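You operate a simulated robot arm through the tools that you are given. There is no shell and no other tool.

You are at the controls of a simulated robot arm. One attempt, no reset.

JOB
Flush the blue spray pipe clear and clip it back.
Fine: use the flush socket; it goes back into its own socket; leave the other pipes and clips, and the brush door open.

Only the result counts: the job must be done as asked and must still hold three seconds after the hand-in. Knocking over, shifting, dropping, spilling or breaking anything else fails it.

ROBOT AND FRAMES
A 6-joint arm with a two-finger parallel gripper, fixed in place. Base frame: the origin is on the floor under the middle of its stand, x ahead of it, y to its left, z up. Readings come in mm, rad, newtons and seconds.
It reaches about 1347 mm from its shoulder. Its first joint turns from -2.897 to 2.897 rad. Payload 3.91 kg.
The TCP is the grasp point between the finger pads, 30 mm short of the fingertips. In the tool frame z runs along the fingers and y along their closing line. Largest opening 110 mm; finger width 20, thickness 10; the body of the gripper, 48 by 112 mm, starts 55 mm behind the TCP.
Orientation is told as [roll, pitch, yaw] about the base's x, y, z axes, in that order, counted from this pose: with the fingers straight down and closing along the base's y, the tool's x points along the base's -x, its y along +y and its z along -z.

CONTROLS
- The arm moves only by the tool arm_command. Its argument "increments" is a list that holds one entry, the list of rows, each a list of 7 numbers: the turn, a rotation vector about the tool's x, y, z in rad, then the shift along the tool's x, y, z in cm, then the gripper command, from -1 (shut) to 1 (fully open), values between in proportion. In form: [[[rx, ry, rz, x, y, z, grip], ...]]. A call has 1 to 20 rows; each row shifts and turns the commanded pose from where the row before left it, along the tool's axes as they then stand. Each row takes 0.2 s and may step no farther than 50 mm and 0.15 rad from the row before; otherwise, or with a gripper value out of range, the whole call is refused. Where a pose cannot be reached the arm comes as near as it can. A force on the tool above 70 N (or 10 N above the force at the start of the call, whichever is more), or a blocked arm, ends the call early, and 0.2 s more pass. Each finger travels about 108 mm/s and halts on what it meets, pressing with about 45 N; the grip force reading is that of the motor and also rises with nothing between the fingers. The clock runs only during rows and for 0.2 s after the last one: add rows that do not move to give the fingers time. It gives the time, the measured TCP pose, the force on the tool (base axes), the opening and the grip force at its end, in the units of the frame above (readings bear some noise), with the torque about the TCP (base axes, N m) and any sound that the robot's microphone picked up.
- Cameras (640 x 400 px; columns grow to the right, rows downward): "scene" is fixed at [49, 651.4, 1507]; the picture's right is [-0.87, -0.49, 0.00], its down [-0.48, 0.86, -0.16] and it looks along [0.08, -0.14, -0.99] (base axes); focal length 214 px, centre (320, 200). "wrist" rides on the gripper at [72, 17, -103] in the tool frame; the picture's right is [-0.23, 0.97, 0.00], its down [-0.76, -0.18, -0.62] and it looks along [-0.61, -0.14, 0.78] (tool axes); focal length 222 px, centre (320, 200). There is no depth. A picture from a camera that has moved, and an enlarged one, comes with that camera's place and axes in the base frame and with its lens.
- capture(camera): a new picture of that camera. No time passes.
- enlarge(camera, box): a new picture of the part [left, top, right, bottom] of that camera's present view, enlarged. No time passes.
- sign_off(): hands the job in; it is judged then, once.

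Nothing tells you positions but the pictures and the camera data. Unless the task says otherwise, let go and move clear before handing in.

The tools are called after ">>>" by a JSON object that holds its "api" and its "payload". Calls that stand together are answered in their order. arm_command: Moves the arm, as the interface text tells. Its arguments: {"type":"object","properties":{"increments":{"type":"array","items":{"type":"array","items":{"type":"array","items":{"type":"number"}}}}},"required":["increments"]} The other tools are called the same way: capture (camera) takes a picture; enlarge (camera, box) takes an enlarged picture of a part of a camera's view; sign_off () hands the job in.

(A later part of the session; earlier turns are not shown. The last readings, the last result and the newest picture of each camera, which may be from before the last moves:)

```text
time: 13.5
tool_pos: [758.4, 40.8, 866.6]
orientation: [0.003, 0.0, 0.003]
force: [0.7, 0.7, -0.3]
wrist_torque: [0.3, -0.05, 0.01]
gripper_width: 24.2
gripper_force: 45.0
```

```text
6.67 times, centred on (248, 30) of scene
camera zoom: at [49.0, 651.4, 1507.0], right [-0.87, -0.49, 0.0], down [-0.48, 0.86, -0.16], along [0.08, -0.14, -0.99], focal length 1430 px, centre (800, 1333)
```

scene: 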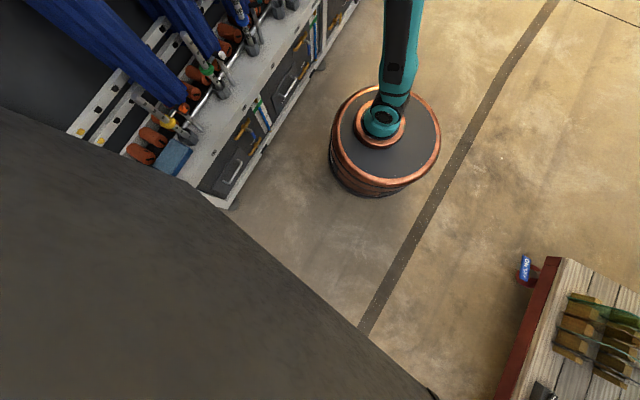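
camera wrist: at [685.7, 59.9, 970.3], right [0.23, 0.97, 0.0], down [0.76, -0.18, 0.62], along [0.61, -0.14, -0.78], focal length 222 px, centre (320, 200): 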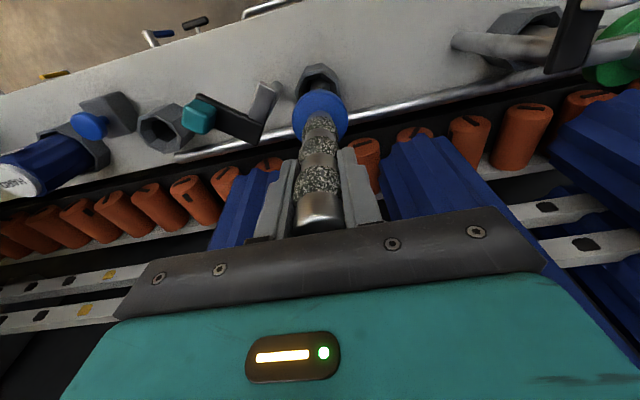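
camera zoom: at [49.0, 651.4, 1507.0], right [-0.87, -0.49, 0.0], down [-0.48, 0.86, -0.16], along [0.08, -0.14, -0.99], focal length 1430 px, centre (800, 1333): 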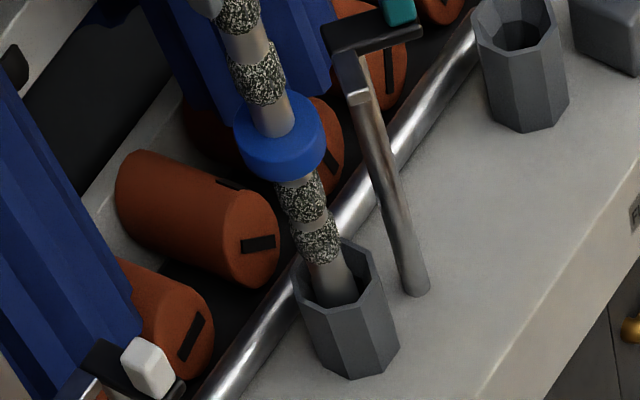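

Pipe gripped (24 mm wide, 45 N). I'll lift slowly first to check that it comes free.

>>> {"api": "arm_command", "payload": {"increments": [[[0, 0, 0, 0, 0, -0.5, -1], [0, 0, 0, 0, 0, -0.7, -1], [0, 0, 0, 0, 0, -1.0, -1], [0, 0, 0, 0, 0, -1.0, -1], [0, 0, 0, 0, 0, 0, -1]]]}}

>>> {"api": "capture", "payload": {"camera": "wrist"}}

>>> {"api": "enlarge", "payload": {"camera": "scene", "box": [200, 0, 296, 60]}}

```text
time: 14.7
tool_pos: [758.6, 42.1, 898.3]
orientation: [0.003, 0.0, 0.002]
force: [-0.3, 0.5, -1.8]
wrist_torque: [0.06, -0.03, 0.0]
gripper_width: 24.2
gripper_force: 45.1
```

```text
taken
camera wrist: at [686.0, 60.1, 1002.0], right [0.23, 0.97, 0.0], down [0.76, -0.18, 0.62], along [0.61, -0.14, -0.78], focal length 222 px, centre (320, 200)
```

wrist: 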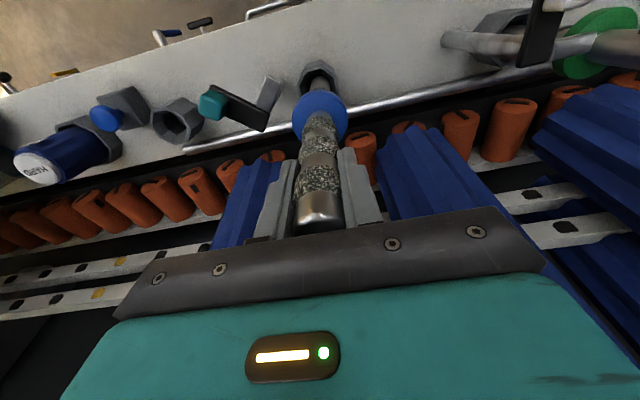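

```text
6.67 times, centred on (248, 30) of scene
camera zoom: at [49.0, 651.4, 1507.0], right [-0.87, -0.49, 0.0], down [-0.48, 0.86, -0.16], along [0.08, -0.14, -0.99], focal length 1430 px, centre (800, 1333)
```

zoom: 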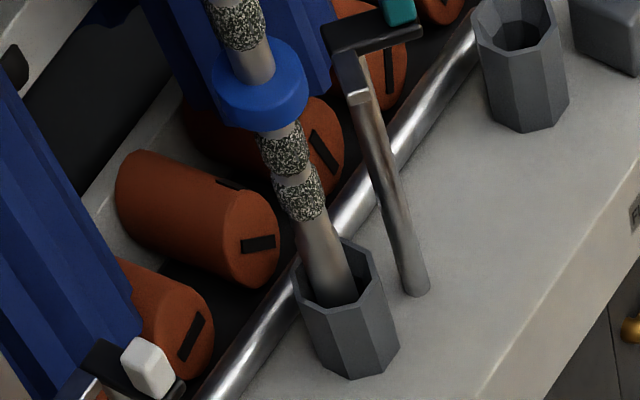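

The pipe lifts freely (about 2 N). Continuing upward to see where its bottom end clears the socket.

>>> {"api": "arm_command", "payload": {"increments": [[[0, 0, 0, 0, 0, -2.0, -1], [0, 0, 0, 0, 0, -2.0, -1], [0, 0, 0, 0, 0, -2.0, -1], [0, 0, 0, 0, 0, 0, -1]]]}}

>>> {"api": "enlarge", "payload": {"camera": "scene", "box": [200, 0, 296, 60]}}

>>> {"api": "enlarge", "payload": {"camera": "wrist", "box": [130, 50, 400, 240]}}

```text
time: 15.7
tool_pos: [759.6, 41.2, 958.3]
orientation: [0.003, 0.003, 0.001]
force: [-0.8, -0.9, -2.2]
wrist_torque: [-0.11, 0.0, -0.01]
gripper_width: 24.2
gripper_force: 44.9
```

```text
6.67 times, centred on (248, 30) of scene
camera zoom: at [49.0, 651.4, 1507.0], right [-0.87, -0.49, 0.0], down [-0.48, 0.86, -0.16], along [0.08, -0.14, -0.99], focal length 1430 px, centre (800, 1333)
```

zoom: 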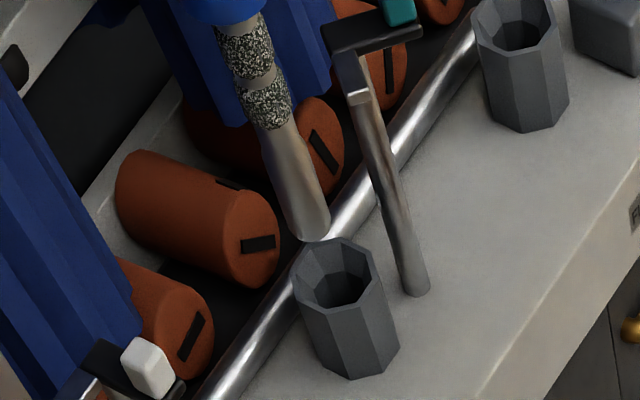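

```text
2.11 times, centred on (265, 145) of wrist
camera zoom: at [686.4, 60.3, 1062.3], right [0.23, 0.97, 0.0], down [0.76, -0.18, 0.62], along [0.61, -0.14, -0.78], focal length 468 px, centre (436, 316)
```

zoom: 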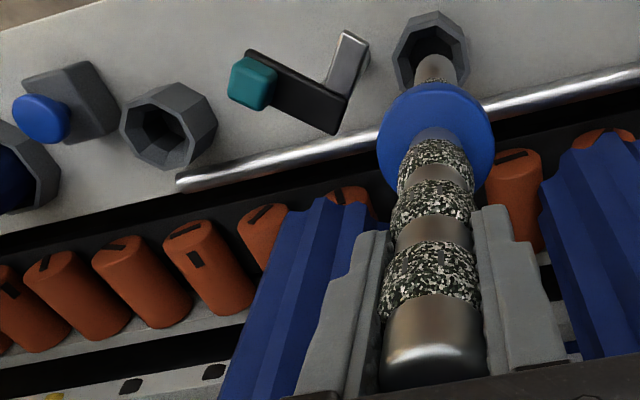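

The pipe is out of its socket; its bottom is about 270 mm below the TCP. I'll raise it to clear the clip (bottom > 805), then carry it over to above the flush socket.

>>> {"api": "arm_command", "payload": {"increments": [[[0, 0, 0, 0, 0, -2.5, -1], [0, 0, 0, 0, 0, -3.5, -1], [0, 0, 0, 0, 0, -3.5, -1], [0, 0, 0, 0, 0, -3.2, -1], [0, 0, 0, 0, 0, 0, -1], [0, 0, 0, 0, -2.0, 0, -1], [0, 0, 0, 0, -3.0, 0, -1], [0, 0, 0, 0, -3.5, 0, -1], [0, 0, 0, 0, -3.5, 0, -1], [0, 0, 0, 0, -3.5, 0, -1], [0, 0, 0, 0, -3.5, 0, -1], [0, 0, 0, 0, -3.2, 0, -1], [0, 0, 0, 0, -2.0, 0, -1], [0, 0, 0, 0, 0, 0, -1], [0, 0, 0, 0, 0, 0, -1]]]}}

>>> {"api": "capture", "payload": {"camera": "wrist"}}

>>> {"api": "capture", "payload": {"camera": "scene"}}

```text
time: 18.9
tool_pos: [758.4, -201.0, 1084.9]
orientation: [0.002, 0.001, 0.002]
force: [-0.6, 0.5, -2.5]
wrist_torque: [0.15, 0.0, -0.01]
gripper_width: 24.1
gripper_force: 44.6
```

```text
taken
camera wrist: at [686.3, -182.6, 1188.4], right [0.23, 0.97, 0.0], down [0.76, -0.18, 0.62], along [0.61, -0.14, -0.78], focal length 222 px, centre (320, 200)
```

wrist: 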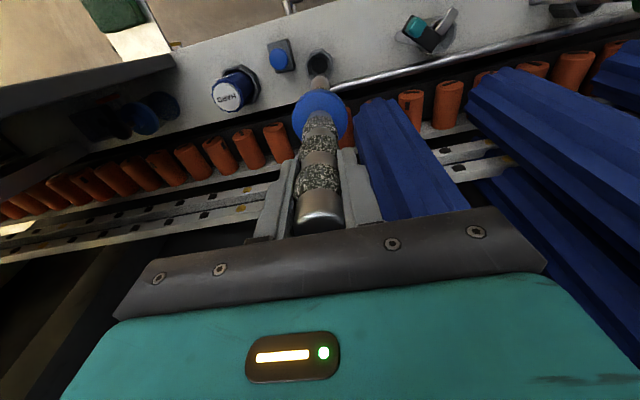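

```text
taken
```

scene: 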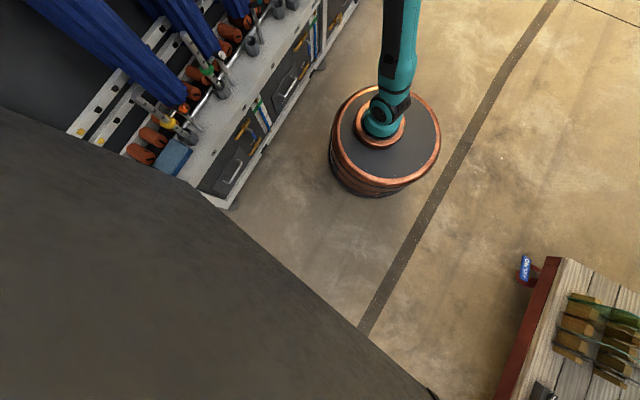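

The pipe hangs over the flush socket. Let me check the alignment between pipe bottom and rim.

>>> {"api": "enlarge", "payload": {"camera": "wrist", "box": [272, 35, 368, 95]}}

>>> {"api": "enlarge", "payload": {"camera": "wrist", "box": [200, 20, 440, 240]}}

```text
6.67 times, centred on (320, 65) of wrist
camera zoom: at [686.3, -182.6, 1188.4], right [0.23, 0.97, 0.0], down [0.76, -0.18, 0.62], along [0.61, -0.14, -0.78], focal length 1481 px, centre (320, 1100)
```

zoom: 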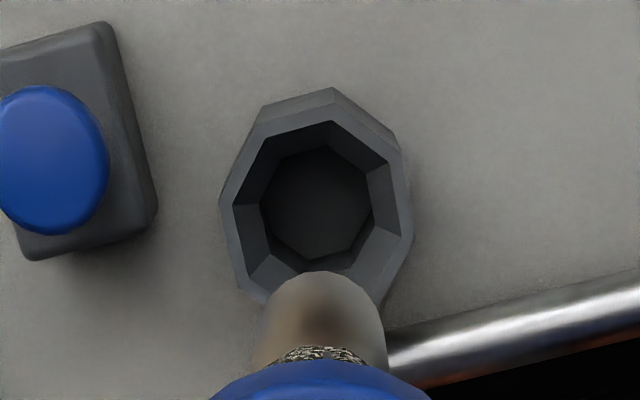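

```text
1.82 times, centred on (320, 130) of wrist
camera zoom: at [686.3, -182.6, 1188.4], right [0.23, 0.97, 0.0], down [0.76, -0.18, 0.62], along [0.61, -0.14, -0.78], focal length 404 px, centre (320, 327)
```

zoom: 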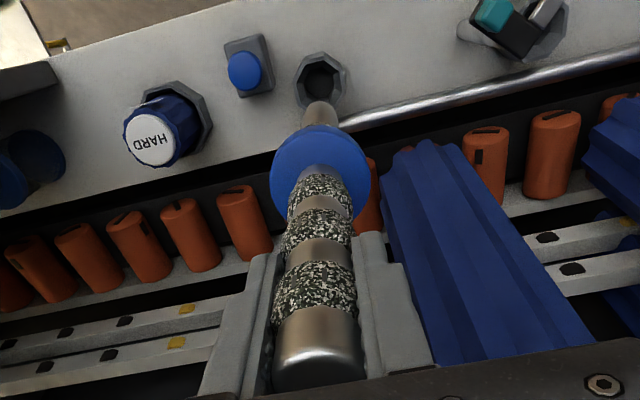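

Rim centre measures (758, -200.5), matching the pipe within ~2 mm. I'll lower until the pipe bottom is about 15–20 mm above the rim and re-check.

>>> {"api": "arm_command", "payload": {"increments": [[[0.0025, 0, 0, 0, 0, 2.5, -1], [0, 0, 0, 0, 0, 3.5, -1], [0, 0, 0, 0, 0, 3.5, -1], [0, 0, 0, 0, 0, 3.0, -1], [0, 0, 0, 0, 0, 1.7, -1], [0, 0, 0, 0, 0, 0, -1], [0, 0, 0, 0, 0, 0, -1]]]}}

>>> {"api": "enlarge", "payload": {"camera": "wrist", "box": [220, 30, 412, 150]}}

>>> {"api": "enlarge", "payload": {"camera": "scene", "box": [220, 0, 316, 60]}}

```text
time: 20.5
tool_pos: [758.8, -200.3, 943.9]
orientation: [0.002, 0.001, 0.002]
force: [0.3, 0.6, -2.4]
wrist_torque: [0.09, 0.07, -0.02]
gripper_width: 24.1
gripper_force: 45.2
```

```text
3.33 times, centred on (316, 90) of wrist
camera zoom: at [686.8, -182.4, 1045.9], right [0.23, 0.97, 0.0], down [0.76, -0.18, 0.62], along [0.61, -0.14, -0.78], focal length 740 px, centre (333, 567)
```

zoom: 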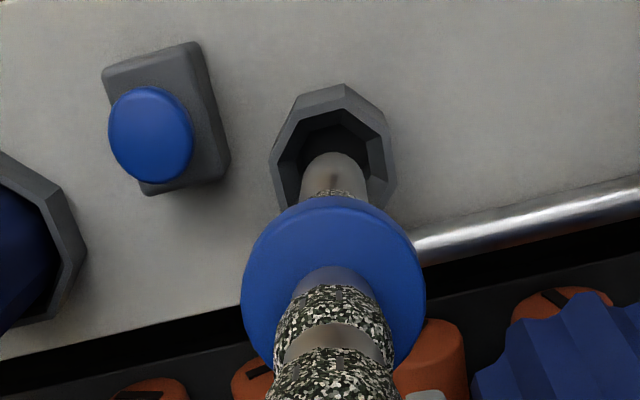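

```text
6.67 times, centred on (268, 30) of scene
camera zoom: at [49.0, 651.4, 1507.0], right [-0.87, -0.49, 0.0], down [-0.48, 0.86, -0.16], along [0.08, -0.14, -0.99], focal length 1430 px, centre (667, 1333)
```

zoom: 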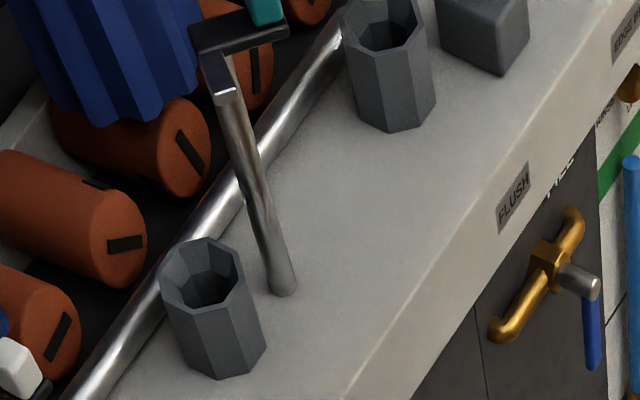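

The pipe bottom is centred over the flush cup. Lowering in, then slowing for the last few millimetres.

>>> {"api": "arm_command", "payload": {"increments": [[[0, 0, 0, 0, 0, 1.5, -1], [0, 0, 0, 0, 0, 2.0, -1], [0, 0, 0, 0, 0, 2.0, -1], [0, 0, 0, 0, 0, 1.0, -1], [0, 0, 0, 0, 0, 0.4, -1], [0, 0, 0, 0, 0, 0, -1]]]}}

>>> {"api": "enlarge", "payload": {"camera": "wrist", "box": [220, 30, 412, 150]}}

```text
time: 21.9
tool_pos: [758.3, -199.6, 872.9]
orientation: [-0.001, 0.0, 0.004]
force: [0.3, 0.3, -2.5]
wrist_torque: [0.14, -0.01, 0.0]
gripper_width: 24.0
gripper_force: 44.9
```

```text
3.33 times, centred on (316, 90) of wrist
camera zoom: at [686.7, -182.2, 976.5], right [0.23, 0.97, 0.0], down [0.76, -0.18, 0.62], along [0.61, -0.14, -0.78], focal length 740 px, centre (333, 567)
```

zoom: 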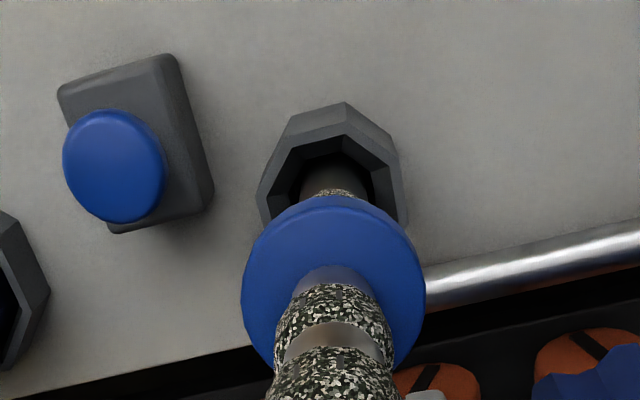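

Still free (no contact). Continuing in 1–2 mm steps.

>>> {"api": "arm_command", "payload": {"increments": [[[0, 0, 0, 0, 0, 0.2, -1], [0, 0, 0, 0, 0, 0.2, -1], [0, 0, 0, 0, 0, 0, -1]]]}}

```text
time: 22.7
tool_pos: [759.4, -199.4, 871.7]
orientation: [-0.002, -0.003, 0.001]
force: [-1.6, 0.9, 16.7]
wrist_torque: [0.63, 0.33, 0.05]
gripper_width: 24.4
gripper_force: 44.7
```

Contact with upward force 17 N at TCP z≈872. I'll check how deep the pipe sits relative to the collar/rim.

>>> {"api": "enlarge", "payload": {"camera": "wrist", "box": [260, 50, 388, 130]}}

>>> {"api": "enlarge", "payload": {"camera": "scene", "box": [230, 0, 310, 50]}}

>>> {"api": "capture", "payload": {"camera": "wrist"}}

```text
5.00 times, centred on (324, 90) of wrist
camera zoom: at [686.4, -181.8, 974.0], right [0.23, 0.97, 0.0], down [0.76, -0.18, 0.63], along [0.61, -0.14, -0.78], focal length 1111 px, centre (300, 750)
```

zoom: 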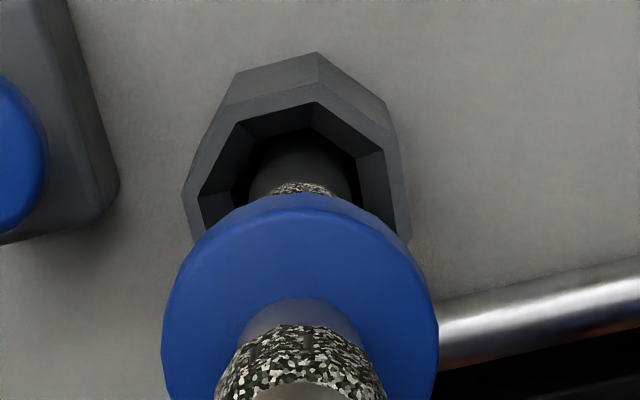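

```text
8.00 times, centred on (270, 25) of scene
camera zoom: at [49.0, 651.4, 1507.0], right [-0.87, -0.49, 0.0], down [-0.48, 0.86, -0.16], along [0.08, -0.14, -0.99], focal length 1716 px, centre (720, 1600)
```

zoom: 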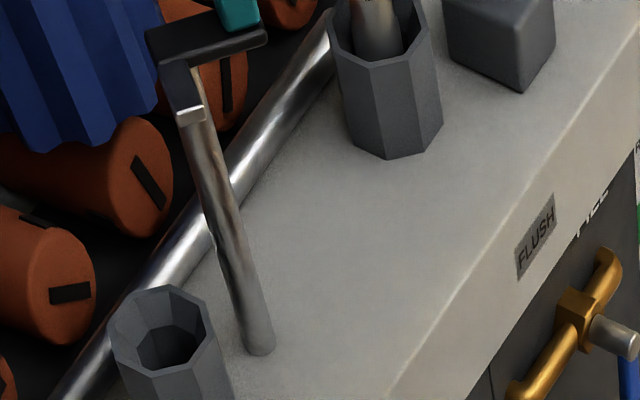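

```text
taken
camera wrist: at [686.4, -181.8, 974.0], right [0.23, 0.97, 0.0], down [0.76, -0.18, 0.63], along [0.61, -0.14, -0.78], focal length 222 px, centre (320, 200)
```

wrist: 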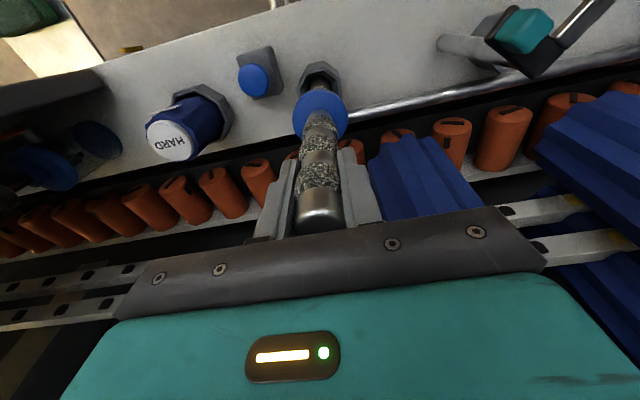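

The pipe is seated in the flush cup. I'll relieve the pressing force, then open gently and see whether it stands.

>>> {"api": "arm_command", "payload": {"increments": [[[0, 0, 0, 0, 0, -0.15, -1], [0, 0, 0, 0, 0, 0, -1]]]}}

```text
time: 23.3
tool_pos: [759.4, -199.4, 871.0]
orientation: [-0.001, 0.0, 0.001]
force: [1.0, 0.6, 2.2]
wrist_torque: [0.44, -0.21, 0.04]
gripper_width: 24.5
gripper_force: 44.9
```

Force is nearly zero now. Opening slightly and checking the pipe's stance.

>>> {"api": "arm_command", "payload": {"increments": [[[0, 0, 0, 0, 0, 0, -0.4], [0, 0, 0, 0, 0, 0, -0.3], [0, 0, 0, 0, 0, 0, -0.3]]]}}

>>> {"api": "capture", "payload": {"camera": "wrist"}}

>>> {"api": "enlarge", "payload": {"camera": "scene", "box": [230, 0, 310, 50]}}

```text
time: 24.1
tool_pos: [759.6, -198.3, 870.9]
orientation: [0.0, 0.0, 0.002]
force: [0.4, 0.2, -0.1]
wrist_torque: [0.01, 0.03, 0.02]
gripper_width: 38.5
gripper_force: 0.0
```

```text
taken
camera wrist: at [686.8, -181.7, 974.6], right [0.23, 0.97, 0.0], down [0.76, -0.18, 0.62], along [0.61, -0.14, -0.78], focal length 222 px, centre (320, 200)
```

wrist: 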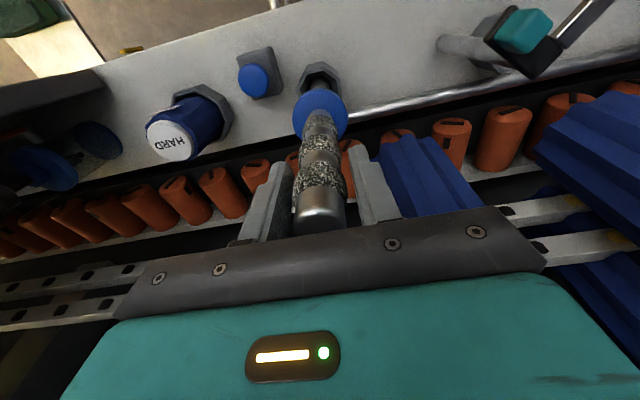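

```text
8.00 times, centred on (270, 25) of scene
camera zoom: at [49.0, 651.4, 1507.0], right [-0.87, -0.49, 0.0], down [-0.48, 0.86, -0.16], along [0.08, -0.14, -0.99], focal length 1716 px, centre (720, 1600)
```

zoom: 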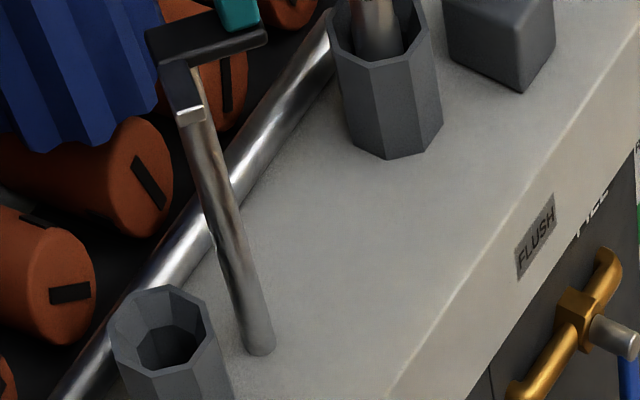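

The pipe stands on its own. I'll open fully and rise straight up clear of it, then look at the button.

>>> {"api": "arm_command", "payload": {"increments": [[[0, 0, 0, 0, 0, 0, 0.2], [0, 0, 0, 0, 0, 0, 0.6], [0, 0, 0, 0, 0, 0, 1], [0, 0, 0, 0, 0, -2.0, 1], [0, 0, 0, 0, 0, -4.0, 1], [0, 0, 0, 0, 0, -4.5, 1], [0, 0, 0, 0, 0, -4.5, 1], [0, 0, 0, 0, 0, 0, 1]]]}}

>>> {"api": "capture", "payload": {"camera": "wrist"}}

>>> {"api": "enlarge", "payload": {"camera": "wrist", "box": [120, 20, 400, 195]}}

```text
time: 25.9
tool_pos: [757.6, -200.0, 1021.7]
orientation: [-0.001, -0.001, 0.001]
force: [-0.6, -1.1, 0.2]
wrist_torque: [0.01, -0.02, 0.02]
gripper_width: 110.2
gripper_force: 0.2
```

```text
taken
camera wrist: at [686.4, -181.2, 1125.4], right [0.23, 0.97, 0.0], down [0.76, -0.18, 0.62], along [0.61, -0.14, -0.78], focal length 222 px, centre (320, 200)
```

wrist: 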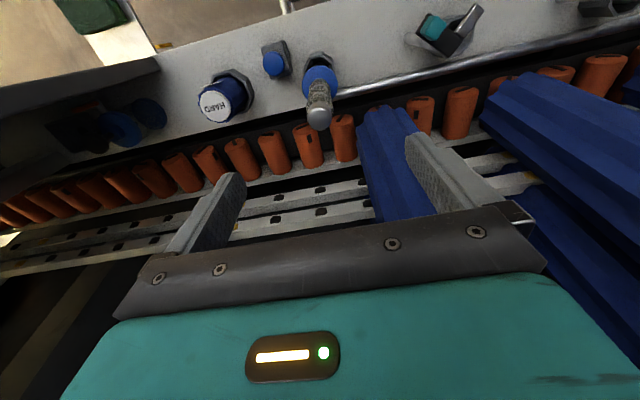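

```text
2.29 times, centred on (260, 108) of wrist
camera zoom: at [686.4, -181.2, 1125.4], right [0.23, 0.97, 0.0], down [0.76, -0.18, 0.62], along [0.61, -0.14, -0.78], focal length 508 px, centre (457, 411)
```

zoom: 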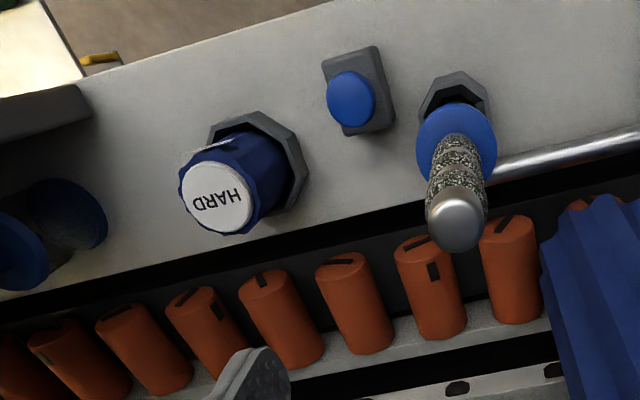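

The pipe is standing in the flush cup. To press the button without the gripper body touching the pipe collar or the brush, I'll close the fingers, move above the button, and yaw the tool 45°.

>>> {"api": "arm_command", "payload": {"increments": [[[0, 0, 0, 1.3, -2.6, 0, 0.5], [0, 0, 0, 1.3, -2.6, 0, 0], [0, 0, 0, 1.3, -2.5, 0, -0.6], [0, 0, -0.131, 0, 0, 0, -1], [0, 0, -0.131, 0, 0, 0, -1], [0, 0, -0.131, 0, 0, 0, -1], [0, 0, -0.131, 0, 0, 0, -1], [0, 0, -0.131, 0, 0, 0, -1], [0, 0, -0.131, 0, 0, 0, -1], [0, 0, 0, 0, 0, 0, -1]]]}}

>>> {"api": "capture", "payload": {"camera": "wrist"}}

```text
time: 28.1
tool_pos: [720.8, -277.3, 1021.4]
orientation: [0.0, 0.001, 0.789]
force: [-0.1, 0.7, -0.4]
wrist_torque: [0.04, 0.0, 0.0]
gripper_width: 0.0
gripper_force: 37.7
```

```text
taken
camera wrist: at [657.6, -315.0, 1124.7], right [-0.53, 0.85, 0.0], down [0.66, 0.42, 0.62], along [0.53, 0.33, -0.78], focal length 222 px, centre (320, 200)
```

wrist: 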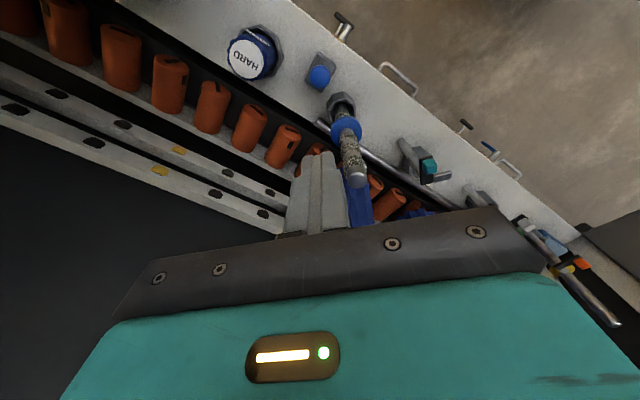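

Yawed. Let me confirm the button position and the pipe state from here.

>>> {"api": "enlarge", "payload": {"camera": "wrist", "box": [220, 15, 412, 195]}}

>>> {"api": "enlarge", "payload": {"camera": "wrist", "box": [290, 40, 370, 110]}}

```text
2.22 times, centred on (316, 105) of wrist
camera zoom: at [657.6, -315.0, 1124.7], right [-0.53, 0.85, 0.0], down [0.66, 0.42, 0.62], along [0.53, 0.33, -0.78], focal length 494 px, centre (329, 411)
```

zoom: 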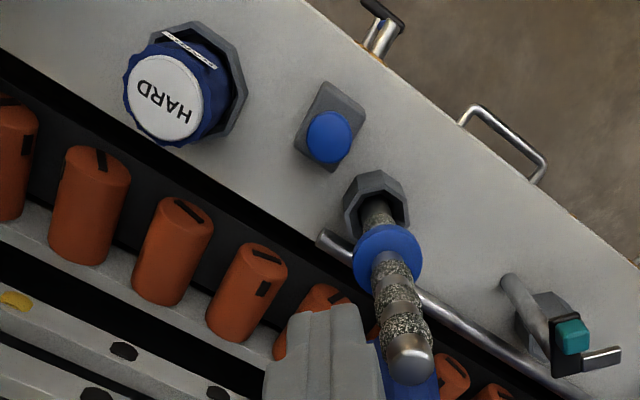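

```text
5.71 times, centred on (330, 75) of wrist
camera zoom: at [657.6, -315.0, 1124.7], right [-0.53, 0.85, 0.0], down [0.66, 0.42, 0.62], along [0.53, 0.33, -0.78], focal length 1269 px, centre (263, 914)
```

zoom: 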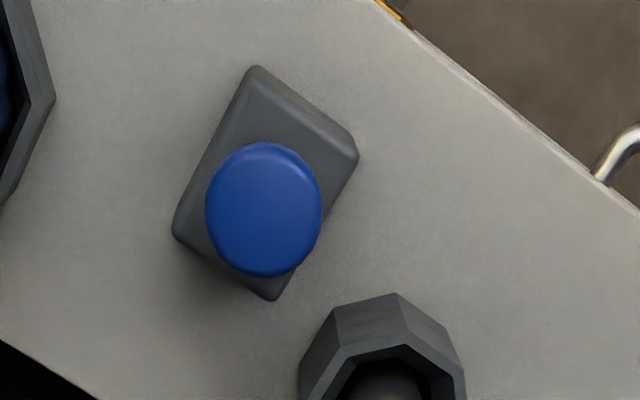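

Button centre ≈ (724, -275, 664). I'll shift slightly toward its centre and descend to just above it.

>>> {"api": "arm_command", "payload": {"increments": [[[0, 0, 0, -0.25, 0, 4.0, -1], [0, 0, 0, 0, 0, 4.5, -1], [0, 0, 0, 0, 0, 4.5, -1], [0, 0, 0, 0, 0, 4.5, -1], [0, 0, 0, 0, 0, 4.5, -1], [0, 0, 0, 0, 0, 4.0, -1], [0, 0, 0, 0, 0, 3.5, -1], [0, 0, 0, 0, 0, 2.1, -1], [0, 0, 0, 0, 0, 0, -1]]]}}

>>> {"api": "capture", "payload": {"camera": "wrist"}}

>>> {"api": "enlarge", "payload": {"camera": "wrist", "box": [220, 60, 440, 240]}}

```text
time: 29.3
tool_pos: [724.6, -275.2, 814.4]
orientation: [-0.017, -0.01, 0.788]
force: [-1.1, -0.1, 29.6]
wrist_torque: [2.47, -0.81, 0.13]
gripper_width: 0.0
gripper_force: 37.0
stopped in row 6: the force on the tool passed its limit at 99 N (the readings are from after the stop); the commanded pose is now the measured one
```

```text
taken
camera wrist: at [659.9, -313.0, 915.8], right [-0.53, 0.85, -0.02], down [0.65, 0.42, 0.63], along [0.55, 0.33, -0.77], focal length 222 px, centre (320, 200)
```

wrist: 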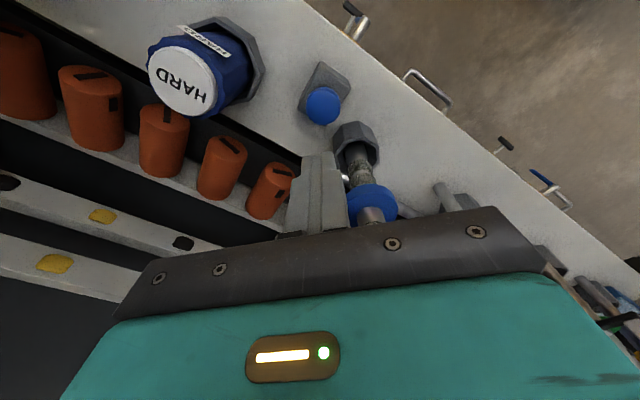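

```text
2.22 times, centred on (330, 150) of wrist
camera zoom: at [659.9, -313.0, 915.8], right [-0.53, 0.85, -0.02], down [0.65, 0.42, 0.63], along [0.55, 0.33, -0.77], focal length 494 px, centre (298, 311)
```

zoom: 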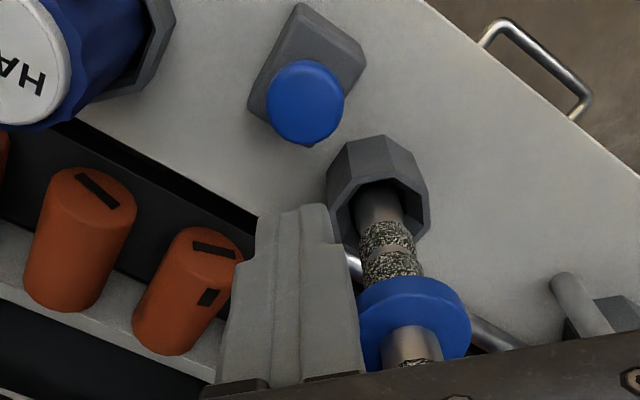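

Something on the wrist above the gripper body pressed down on the pipe's top (contact at about +77 mm opposite the camera side, ~97 mm above the TCP). I'll back straight up immediately, restore the orientation, and inspect.

>>> {"api": "arm_command", "payload": {"increments": [[[0, 0, 0, 0, 0, -1.5, -1], [0, 0, 0, 0, 0, -3.0, -1], [-0.017, 0.01, 0, 0, 0, -4.0, -1], [0, 0, 0, 0, 0, -4.0, -1], [0, 0, 0, 0, 0, -4.0, -1], [0, 0, 0, 0, 0, -4.0, -1], [0, 0, 0, 0, 0, 0, -1]]]}}

>>> {"api": "capture", "payload": {"camera": "wrist"}}

>>> {"api": "enlarge", "payload": {"camera": "wrist", "box": [220, 15, 412, 195]}}

>>> {"api": "enlarge", "payload": {"camera": "scene", "box": [220, 0, 316, 60]}}

```text
time: 30.9
tool_pos: [724.5, -276.1, 1015.6]
orientation: [0.003, 0.002, 0.785]
force: [-0.1, 0.5, -0.8]
wrist_torque: [-0.01, -0.03, 0.0]
gripper_width: 0.0
gripper_force: 37.8
```

```text
taken
camera wrist: at [661.3, -314.3, 1119.1], right [-0.53, 0.85, 0.0], down [0.67, 0.41, 0.62], along [0.53, 0.33, -0.78], focal length 222 px, centre (320, 200)
```

wrist: 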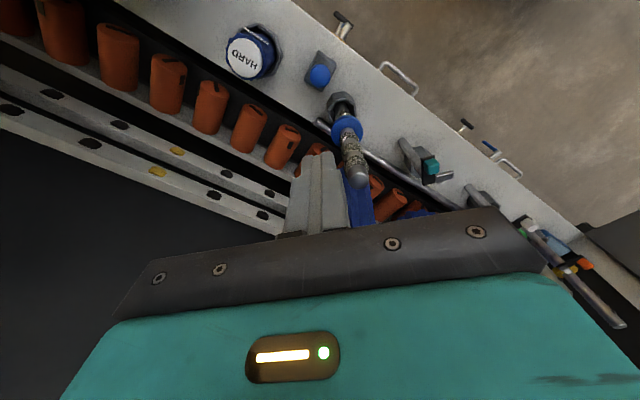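

```text
2.22 times, centred on (316, 105) of wrist
camera zoom: at [661.3, -314.3, 1119.1], right [-0.53, 0.85, 0.0], down [0.67, 0.41, 0.62], along [0.53, 0.33, -0.78], focal length 494 px, centre (329, 411)
```

zoom: 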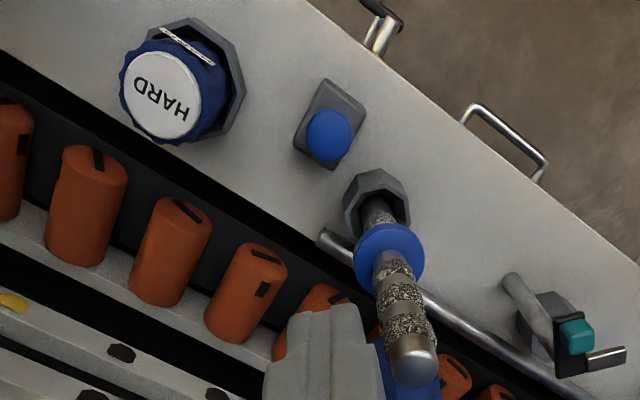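

```text
6.67 times, centred on (268, 30) of scene
camera zoom: at [49.0, 651.4, 1507.0], right [-0.87, -0.49, 0.0], down [-0.48, 0.86, -0.16], along [0.08, -0.14, -0.99], focal length 1430 px, centre (667, 1333)
```

zoom: 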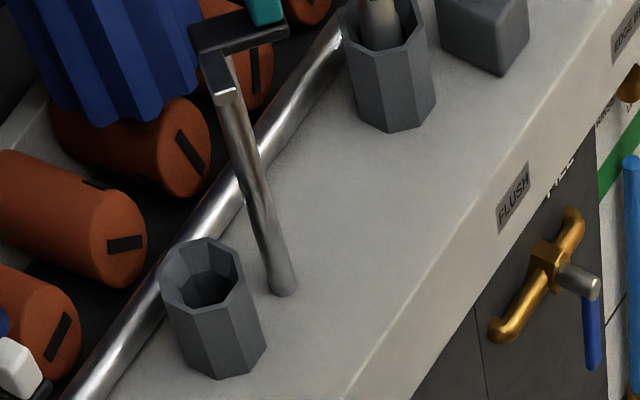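

The pipe is still standing correctly. I'll press the button with the tool tilted instead (fingers pointing forward-down), so all wrist parts stay back toward the robot, away from the pipe. First undo the yaw, step back, and pitch by -45°.

>>> {"api": "arm_command", "payload": {"increments": [[[0, 0, 0.131, 0, 0, 0, -1], [0, 0, 0.131, 0, 0, 0, -1], [0, 0, 0.131, 0, 0, 0, -1], [0, 0, 0.131, 0, 0, 0, -1], [0, 0, 0.131, 0, 0, 0, -1], [0, 0, 0.13, 0, 0, 0, -1], [0, 0, 0, 3.5, 0, 0, -1], [0, 0, 0, 3.5, 0, 0, -1], [0, -0.131, 0, 0, 0, 0, -1], [0, -0.131, 0, 0, 0, 0, -1], [0, -0.131, 0, 0, 0, 0, -1], [0, -0.131, 0, 0, 0, 0, -1], [0, -0.131, 0, 0, 0, 0, -1], [0, -0.131, 0, 0, 0, 0, -1], [0, 0, 0, 0, 0, 0, -1]]]}}

>>> {"api": "capture", "payload": {"camera": "wrist"}}

>>> {"api": "capture", "payload": {"camera": "scene"}}

```text
time: 34.1
tool_pos: [653.9, -275.6, 1015.4]
orientation: [0.001, -0.785, 0.001]
force: [-0.3, 0.1, -0.3]
wrist_torque: [-0.02, 0.03, 0.01]
gripper_width: 0.1
gripper_force: 37.7
```

```text
taken
camera wrist: at [530.0, -257.5, 1037.4], right [0.16, 0.97, 0.16], down [0.1, -0.18, 0.98], along [0.98, -0.14, -0.12], focal length 222 px, centre (320, 200)
```

wrist: 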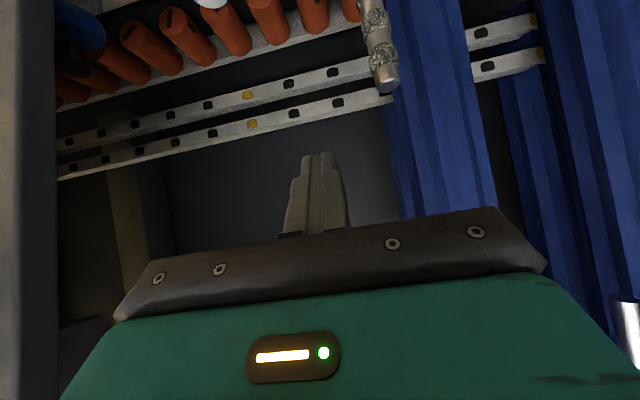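

```text
taken
```

scene: 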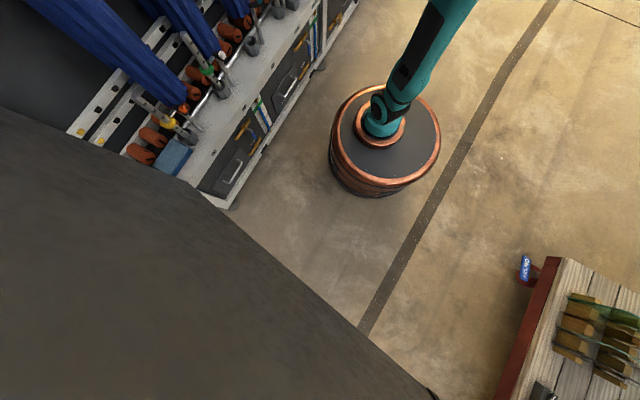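

Pitched as wanted. I'll descend in front of the button, watching for contact, to TCP z≈745.

>>> {"api": "arm_command", "payload": {"increments": [[[0, 0, 0, 2.5, 0, 2.5, -1], [0, 0, 0, 3.18, 0, 3.18, -1], [0, 0, 0, 3.18, 0, 3.18, -1], [0, 0, 0, 3.18, 0, 3.18, -1], [0, 0, 0, 3.18, 0, 3.18, -1], [0, 0, 0, 2.5, 0, 2.5, -1], [0, 0, 0, 1.4, 0, 1.4, -1], [0, 0, 0, 0, 0, 0, -1]]]}}

>>> {"api": "capture", "payload": {"camera": "wrist"}}

```text
time: 35.9
tool_pos: [653.5, -273.6, 746.3]
orientation: [0.002, -0.784, -0.001]
force: [-0.4, 0.1, -0.4]
wrist_torque: [0.02, 0.02, 0.0]
gripper_width: 0.2
gripper_force: 37.6
```

```text
taken
camera wrist: at [529.2, -256.5, 768.0], right [0.16, 0.97, 0.16], down [0.1, -0.18, 0.98], along [0.98, -0.14, -0.13], focal length 222 px, centre (320, 200)
```

wrist: 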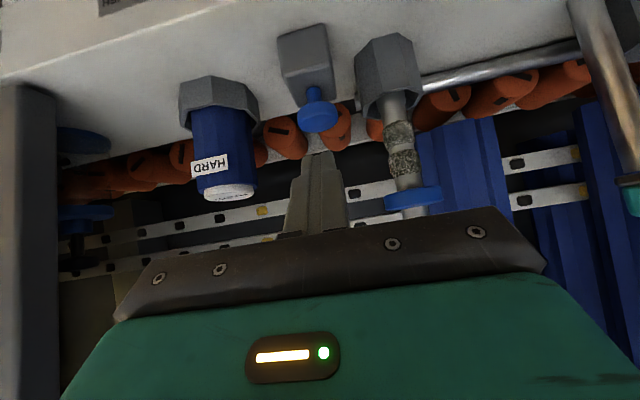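

Clear side view: the button is directly ahead at about (724, -274), top z≈667. Moving forward over it and lowering to just above.

>>> {"api": "arm_command", "payload": {"increments": [[[0, 0, 0, -2.0, 0, 2.0, -1], [0, 0, 0, -2.0, 0, 2.0, -1], [0, 0, 0, 1.2, 0, 1.2, -1], [0, 0, 0, 1.2, 0, 1.2, -1], [0, 0, 0, 0, 0, 0, -1]]]}}

>>> {"api": "capture", "payload": {"camera": "wrist"}}

>>> {"api": "enlarge", "payload": {"camera": "wrist", "box": [220, 0, 460, 240]}}

```text
time: 37.1
tool_pos: [709.2, -275.4, 711.6]
orientation: [0.002, -0.784, 0.0]
force: [0.0, 0.4, 0.3]
wrist_torque: [0.03, 0.01, 0.06]
gripper_width: 0.0
gripper_force: 37.8
```

```text
taken
camera wrist: at [585.2, -257.1, 733.5], right [0.16, 0.97, 0.16], down [0.1, -0.18, 0.98], along [0.98, -0.14, -0.13], focal length 222 px, centre (320, 200)
```

wrist: 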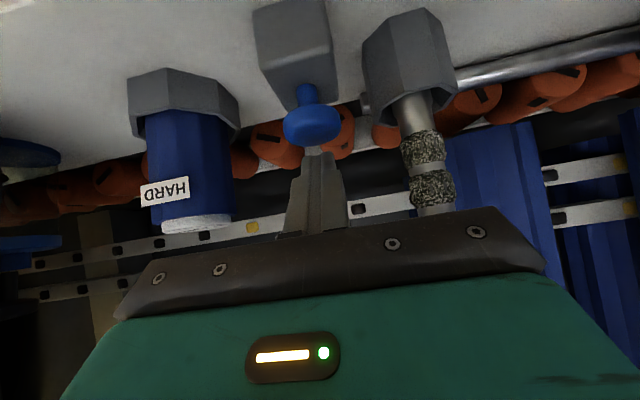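

```text
1.67 times, centred on (340, 120) of wrist
camera zoom: at [585.2, -257.1, 733.5], right [0.16, 0.97, 0.16], down [0.1, -0.18, 0.98], along [0.98, -0.14, -0.13], focal length 370 px, centre (287, 333)
```

zoom: 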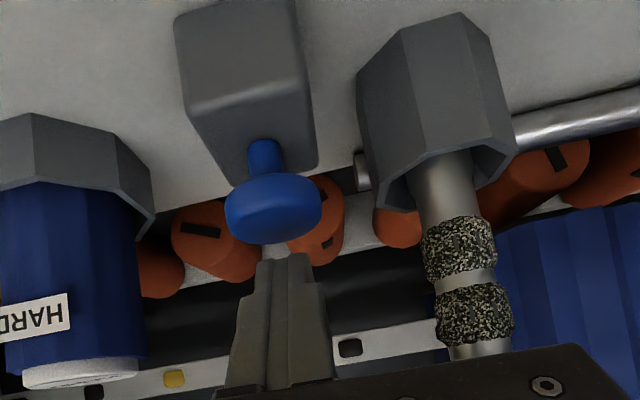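

Fingertip is aligned right over the button, ~15 mm above. Lowering to contact in small steps.

>>> {"api": "arm_command", "payload": {"increments": [[[0, 0, 0, 0.5, 0, 0.5, -1], [0, 0, 0, 0.35, 0, 0.35, -1], [0, 0, 0, 0.2, 0, 0.2, -1], [0, 0, 0, 0, 0, 0, -1]]]}}

>>> {"api": "enlarge", "payload": {"camera": "wrist", "box": [220, 0, 460, 240]}}

```text
time: 38.1
tool_pos: [709.9, -275.1, 697.9]
orientation: [0.002, -0.784, 0.0]
force: [0.5, -1.1, 2.8]
wrist_torque: [-0.02, -0.03, 0.03]
gripper_width: 0.0
gripper_force: 38.2
heard: click
```

```text
1.67 times, centred on (340, 120) of wrist
camera zoom: at [585.5, -257.2, 718.7], right [0.16, 0.97, 0.16], down [0.1, -0.18, 0.98], along [0.98, -0.14, -0.13], focal length 370 px, centre (287, 333)
```

zoom: 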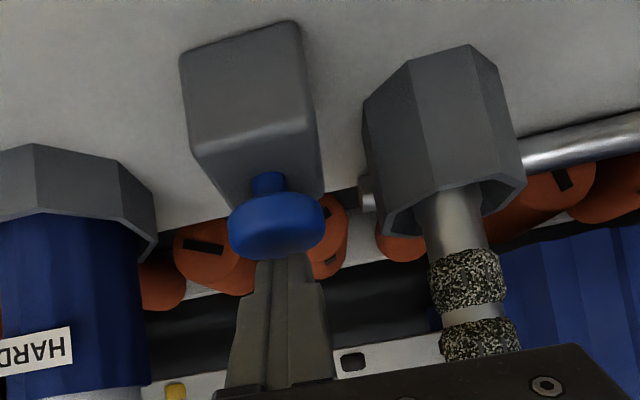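

A click was heard with the button pressed. I'll hold it a moment and watch the clog bands.

>>> {"api": "arm_command", "payload": {"increments": [[[0, 0, 0, 0, 0, 0, -1], [0, 0, 0, 0, 0, 0, -1], [0, 0, 0, 0, 0, 0, -1], [0, 0, 0, 0, 0, 0, -1], [0, 0, 0, 0, 0, 0, -1]]]}}

>>> {"api": "enlarge", "payload": {"camera": "wrist", "box": [220, 0, 460, 240]}}

```text
time: 39.3
tool_pos: [709.1, -274.3, 696.9]
orientation: [0.0, -0.783, -0.001]
force: [0.5, -0.9, 3.8]
wrist_torque: [0.01, -0.08, 0.0]
gripper_width: 0.1
gripper_force: 38.0
```

```text
1.67 times, centred on (340, 120) of wrist
camera zoom: at [585.6, -257.1, 718.7], right [0.16, 0.97, 0.16], down [0.1, -0.18, 0.98], along [0.98, -0.14, -0.13], focal length 370 px, centre (287, 333)
```

zoom: 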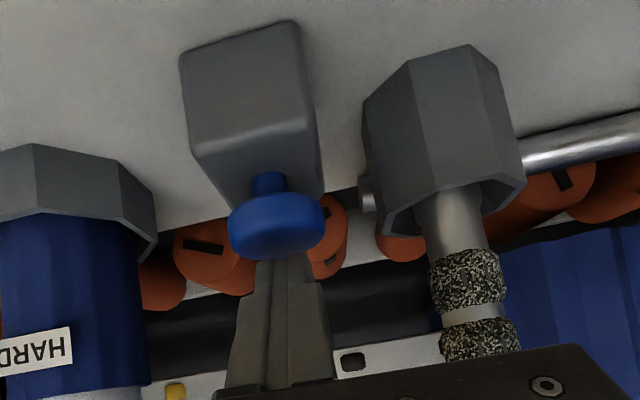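

No change in the clog yet, and the button stem still shows travel. I'll press a few millimetres deeper.

>>> {"api": "arm_command", "payload": {"increments": [[[0, 0, 0, 0.2, 0, 0.2, -1], [0, 0, 0, 0.2, 0, 0.2, -1], [0, 0, 0, 0, 0, 0, -1], [0, 0, 0, 0, 0, 0, -1]]]}}

>>> {"api": "enlarge", "payload": {"camera": "wrist", "box": [220, 0, 460, 240]}}

```text
time: 40.3
tool_pos: [710.0, -275.1, 690.6]
orientation: [0.002, -0.783, 0.001]
force: [-0.3, -2.6, 10.8]
wrist_torque: [-0.12, -0.14, -0.05]
gripper_width: 0.0
gripper_force: 37.3
```

```text
1.67 times, centred on (340, 120) of wrist
camera zoom: at [585.6, -257.0, 713.2], right [0.16, 0.97, 0.16], down [0.1, -0.18, 0.98], along [0.98, -0.14, -0.13], focal length 370 px, centre (287, 333)
```

zoom: 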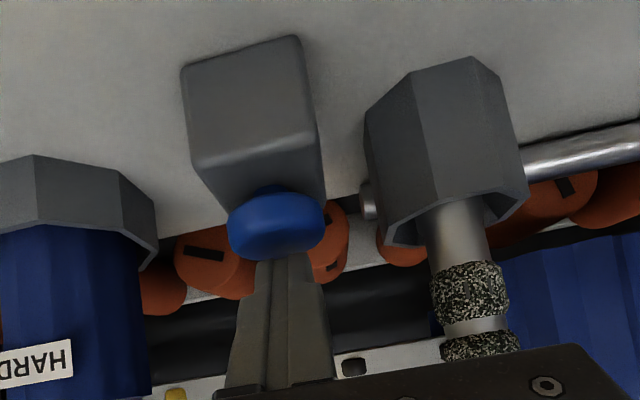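

Button pressed further (11 N). I'll hold two seconds and re-check.

>>> {"api": "arm_command", "payload": {"increments": [[[0, 0, 0, 0.1, 0, 0.1, -1], [0, 0, 0, 0, 0, 0, -1], [0, 0, 0, 0, 0, 0, -1], [0, 0, 0, 0, 0, 0, -1], [0, 0, 0, 0, 0, 0, -1], [0, 0, 0, 0, 0, 0, -1], [0, 0, 0, 0, 0, 0, -1], [0, 0, 0, 0, 0, 0, -1], [0, 0, 0, 0, 0, 0, -1], [0, 0, 0, 0, 0, 0, -1]]]}}

>>> {"api": "enlarge", "payload": {"camera": "wrist", "box": [220, 0, 460, 240]}}

>>> {"api": "enlarge", "payload": {"camera": "scene", "box": [220, 0, 380, 100]}}

```text
time: 42.5
tool_pos: [709.4, -275.2, 691.2]
orientation: [0.002, -0.784, 0.0]
force: [9.4, -7.0, 24.2]
wrist_torque: [-0.21, -0.61, -0.1]
gripper_width: 0.1
gripper_force: 37.7
```

```text
1.67 times, centred on (340, 120) of wrist
camera zoom: at [585.5, -256.9, 711.9], right [0.16, 0.97, 0.16], down [0.1, -0.18, 0.98], along [0.98, -0.14, -0.13], focal length 370 px, centre (287, 333)
```

zoom: 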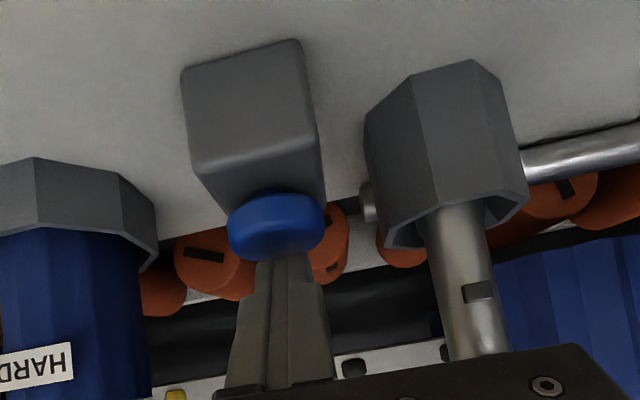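

```text
4.00 times, centred on (300, 50) of scene
camera zoom: at [49.0, 651.4, 1507.0], right [-0.87, -0.49, 0.0], down [-0.48, 0.86, -0.16], along [0.08, -0.14, -0.99], focal length 858 px, centre (400, 800)
```

zoom: 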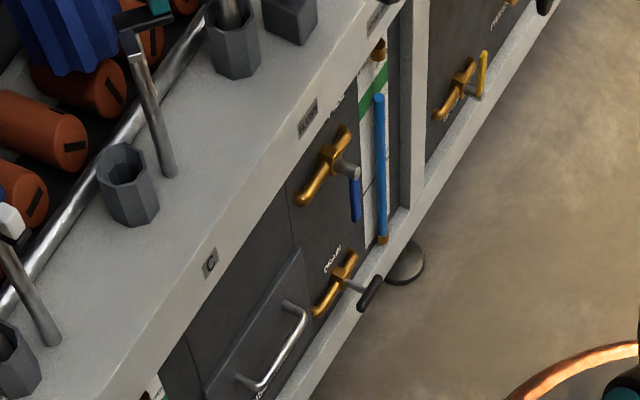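

The clog is gone — clean metal with the nozzles visible. I'll release the button and check the upper part of the pipe too.

>>> {"api": "arm_command", "payload": {"increments": [[[0, 0, 0, -0.5, 0, -0.5, -1], [0, 0, 0, -1.0, 0, -1.0, -1], [0, 0, 0, -2.0, 0, -2.0, -1], [0, 0, 0, 0, 0, 0, -1]]]}}

>>> {"api": "capture", "payload": {"camera": "wrist"}}

>>> {"api": "enlarge", "payload": {"camera": "wrist", "box": [220, 0, 460, 240]}}

```text
time: 43.5
tool_pos: [710.5, -273.6, 739.1]
orientation: [0.001, -0.782, 0.0]
force: [-1.0, -0.7, -0.4]
wrist_torque: [-0.03, 0.0, 0.0]
gripper_width: 0.1
gripper_force: 38.1
```

```text
taken
camera wrist: at [586.3, -256.2, 761.1], right [0.16, 0.97, 0.16], down [0.1, -0.18, 0.98], along [0.98, -0.14, -0.13], focal length 222 px, centre (320, 200)
```

wrist: 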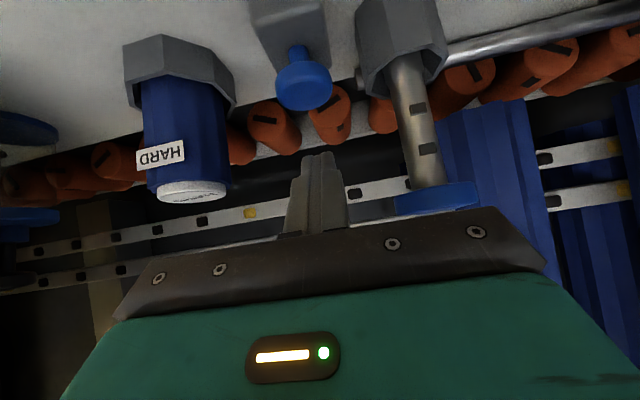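

```text
1.67 times, centred on (340, 120) of wrist
camera zoom: at [586.3, -256.2, 761.1], right [0.16, 0.97, 0.16], down [0.1, -0.18, 0.98], along [0.98, -0.14, -0.13], focal length 370 px, centre (287, 333)
```

zoom: 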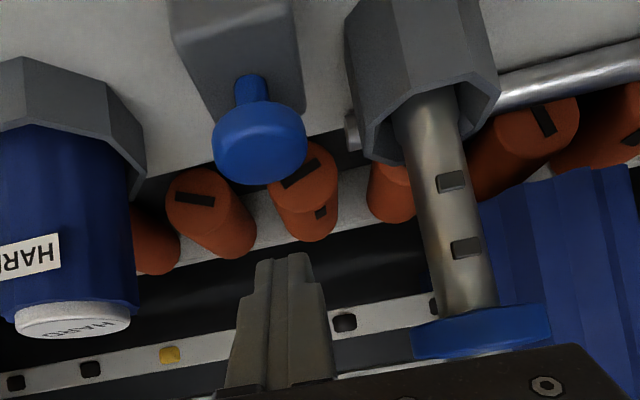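

The button has popped back and the pipe is clean and upright. I'll rise, restore the straight-down orientation, and look at the whole pipe.

>>> {"api": "arm_command", "payload": {"increments": [[[0, 0, 0, -3.0, 0, -3.0, -1], [0, 0, 0, -3.18, 0, -3.18, -1], [0, 0, 0, -3.18, 0, -3.18, -1], [0, 0, 0, -3.18, 0, -3.18, -1], [0, 0, 0, -3.18, 0, -3.18, -1], [0, 0, 0, -3.18, 0, -3.18, -1], [0, 0, 0, -0.6, 0, -0.6, -1], [0, 0.131, 0, 0, 0, 0, -1], [0, 0.131, 0, 0, 0, 0, -1], [0, 0.131, 0, 0, 0, 0, -1], [0, 0.131, 0, 0, 0, 0, -1], [0, 0.131, 0, 0, 0, 0, -0.5], [0, 0.13, 0, 0, 0, 0, 0.5], [0, 0, 0, 0, 0, 0, 1]]]}}

>>> {"api": "capture", "payload": {"camera": "wrist"}}

>>> {"api": "enlarge", "payload": {"camera": "wrist", "box": [280, 40, 440, 140]}}

```text
time: 46.5
tool_pos: [710.5, -275.3, 1013.7]
orientation: [0.001, 0.003, 0.001]
force: [-0.7, 0.4, 0.4]
wrist_torque: [0.01, 0.06, 0.01]
gripper_width: 110.3
gripper_force: 0.0
```

```text
taken
camera wrist: at [638.7, -257.6, 1117.6], right [0.23, 0.97, 0.0], down [0.76, -0.18, 0.62], along [0.6, -0.14, -0.78], focal length 222 px, centre (320, 200)
```

wrist: 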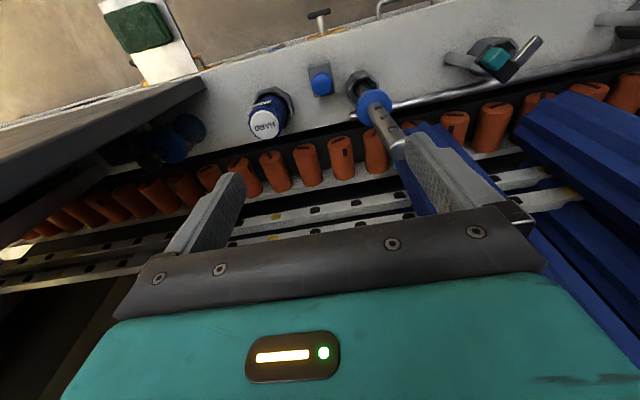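

```text
4.00 times, centred on (360, 90) of wrist
camera zoom: at [638.7, -257.6, 1117.6], right [0.23, 0.97, 0.0], down [0.76, -0.18, 0.62], along [0.6, -0.14, -0.78], focal length 888 px, centre (160, 640)
```

zoom: 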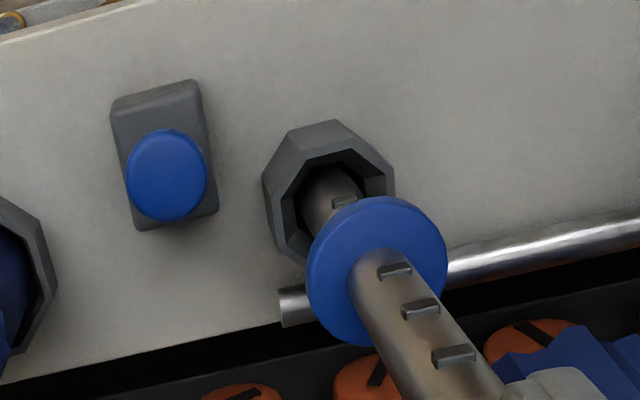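

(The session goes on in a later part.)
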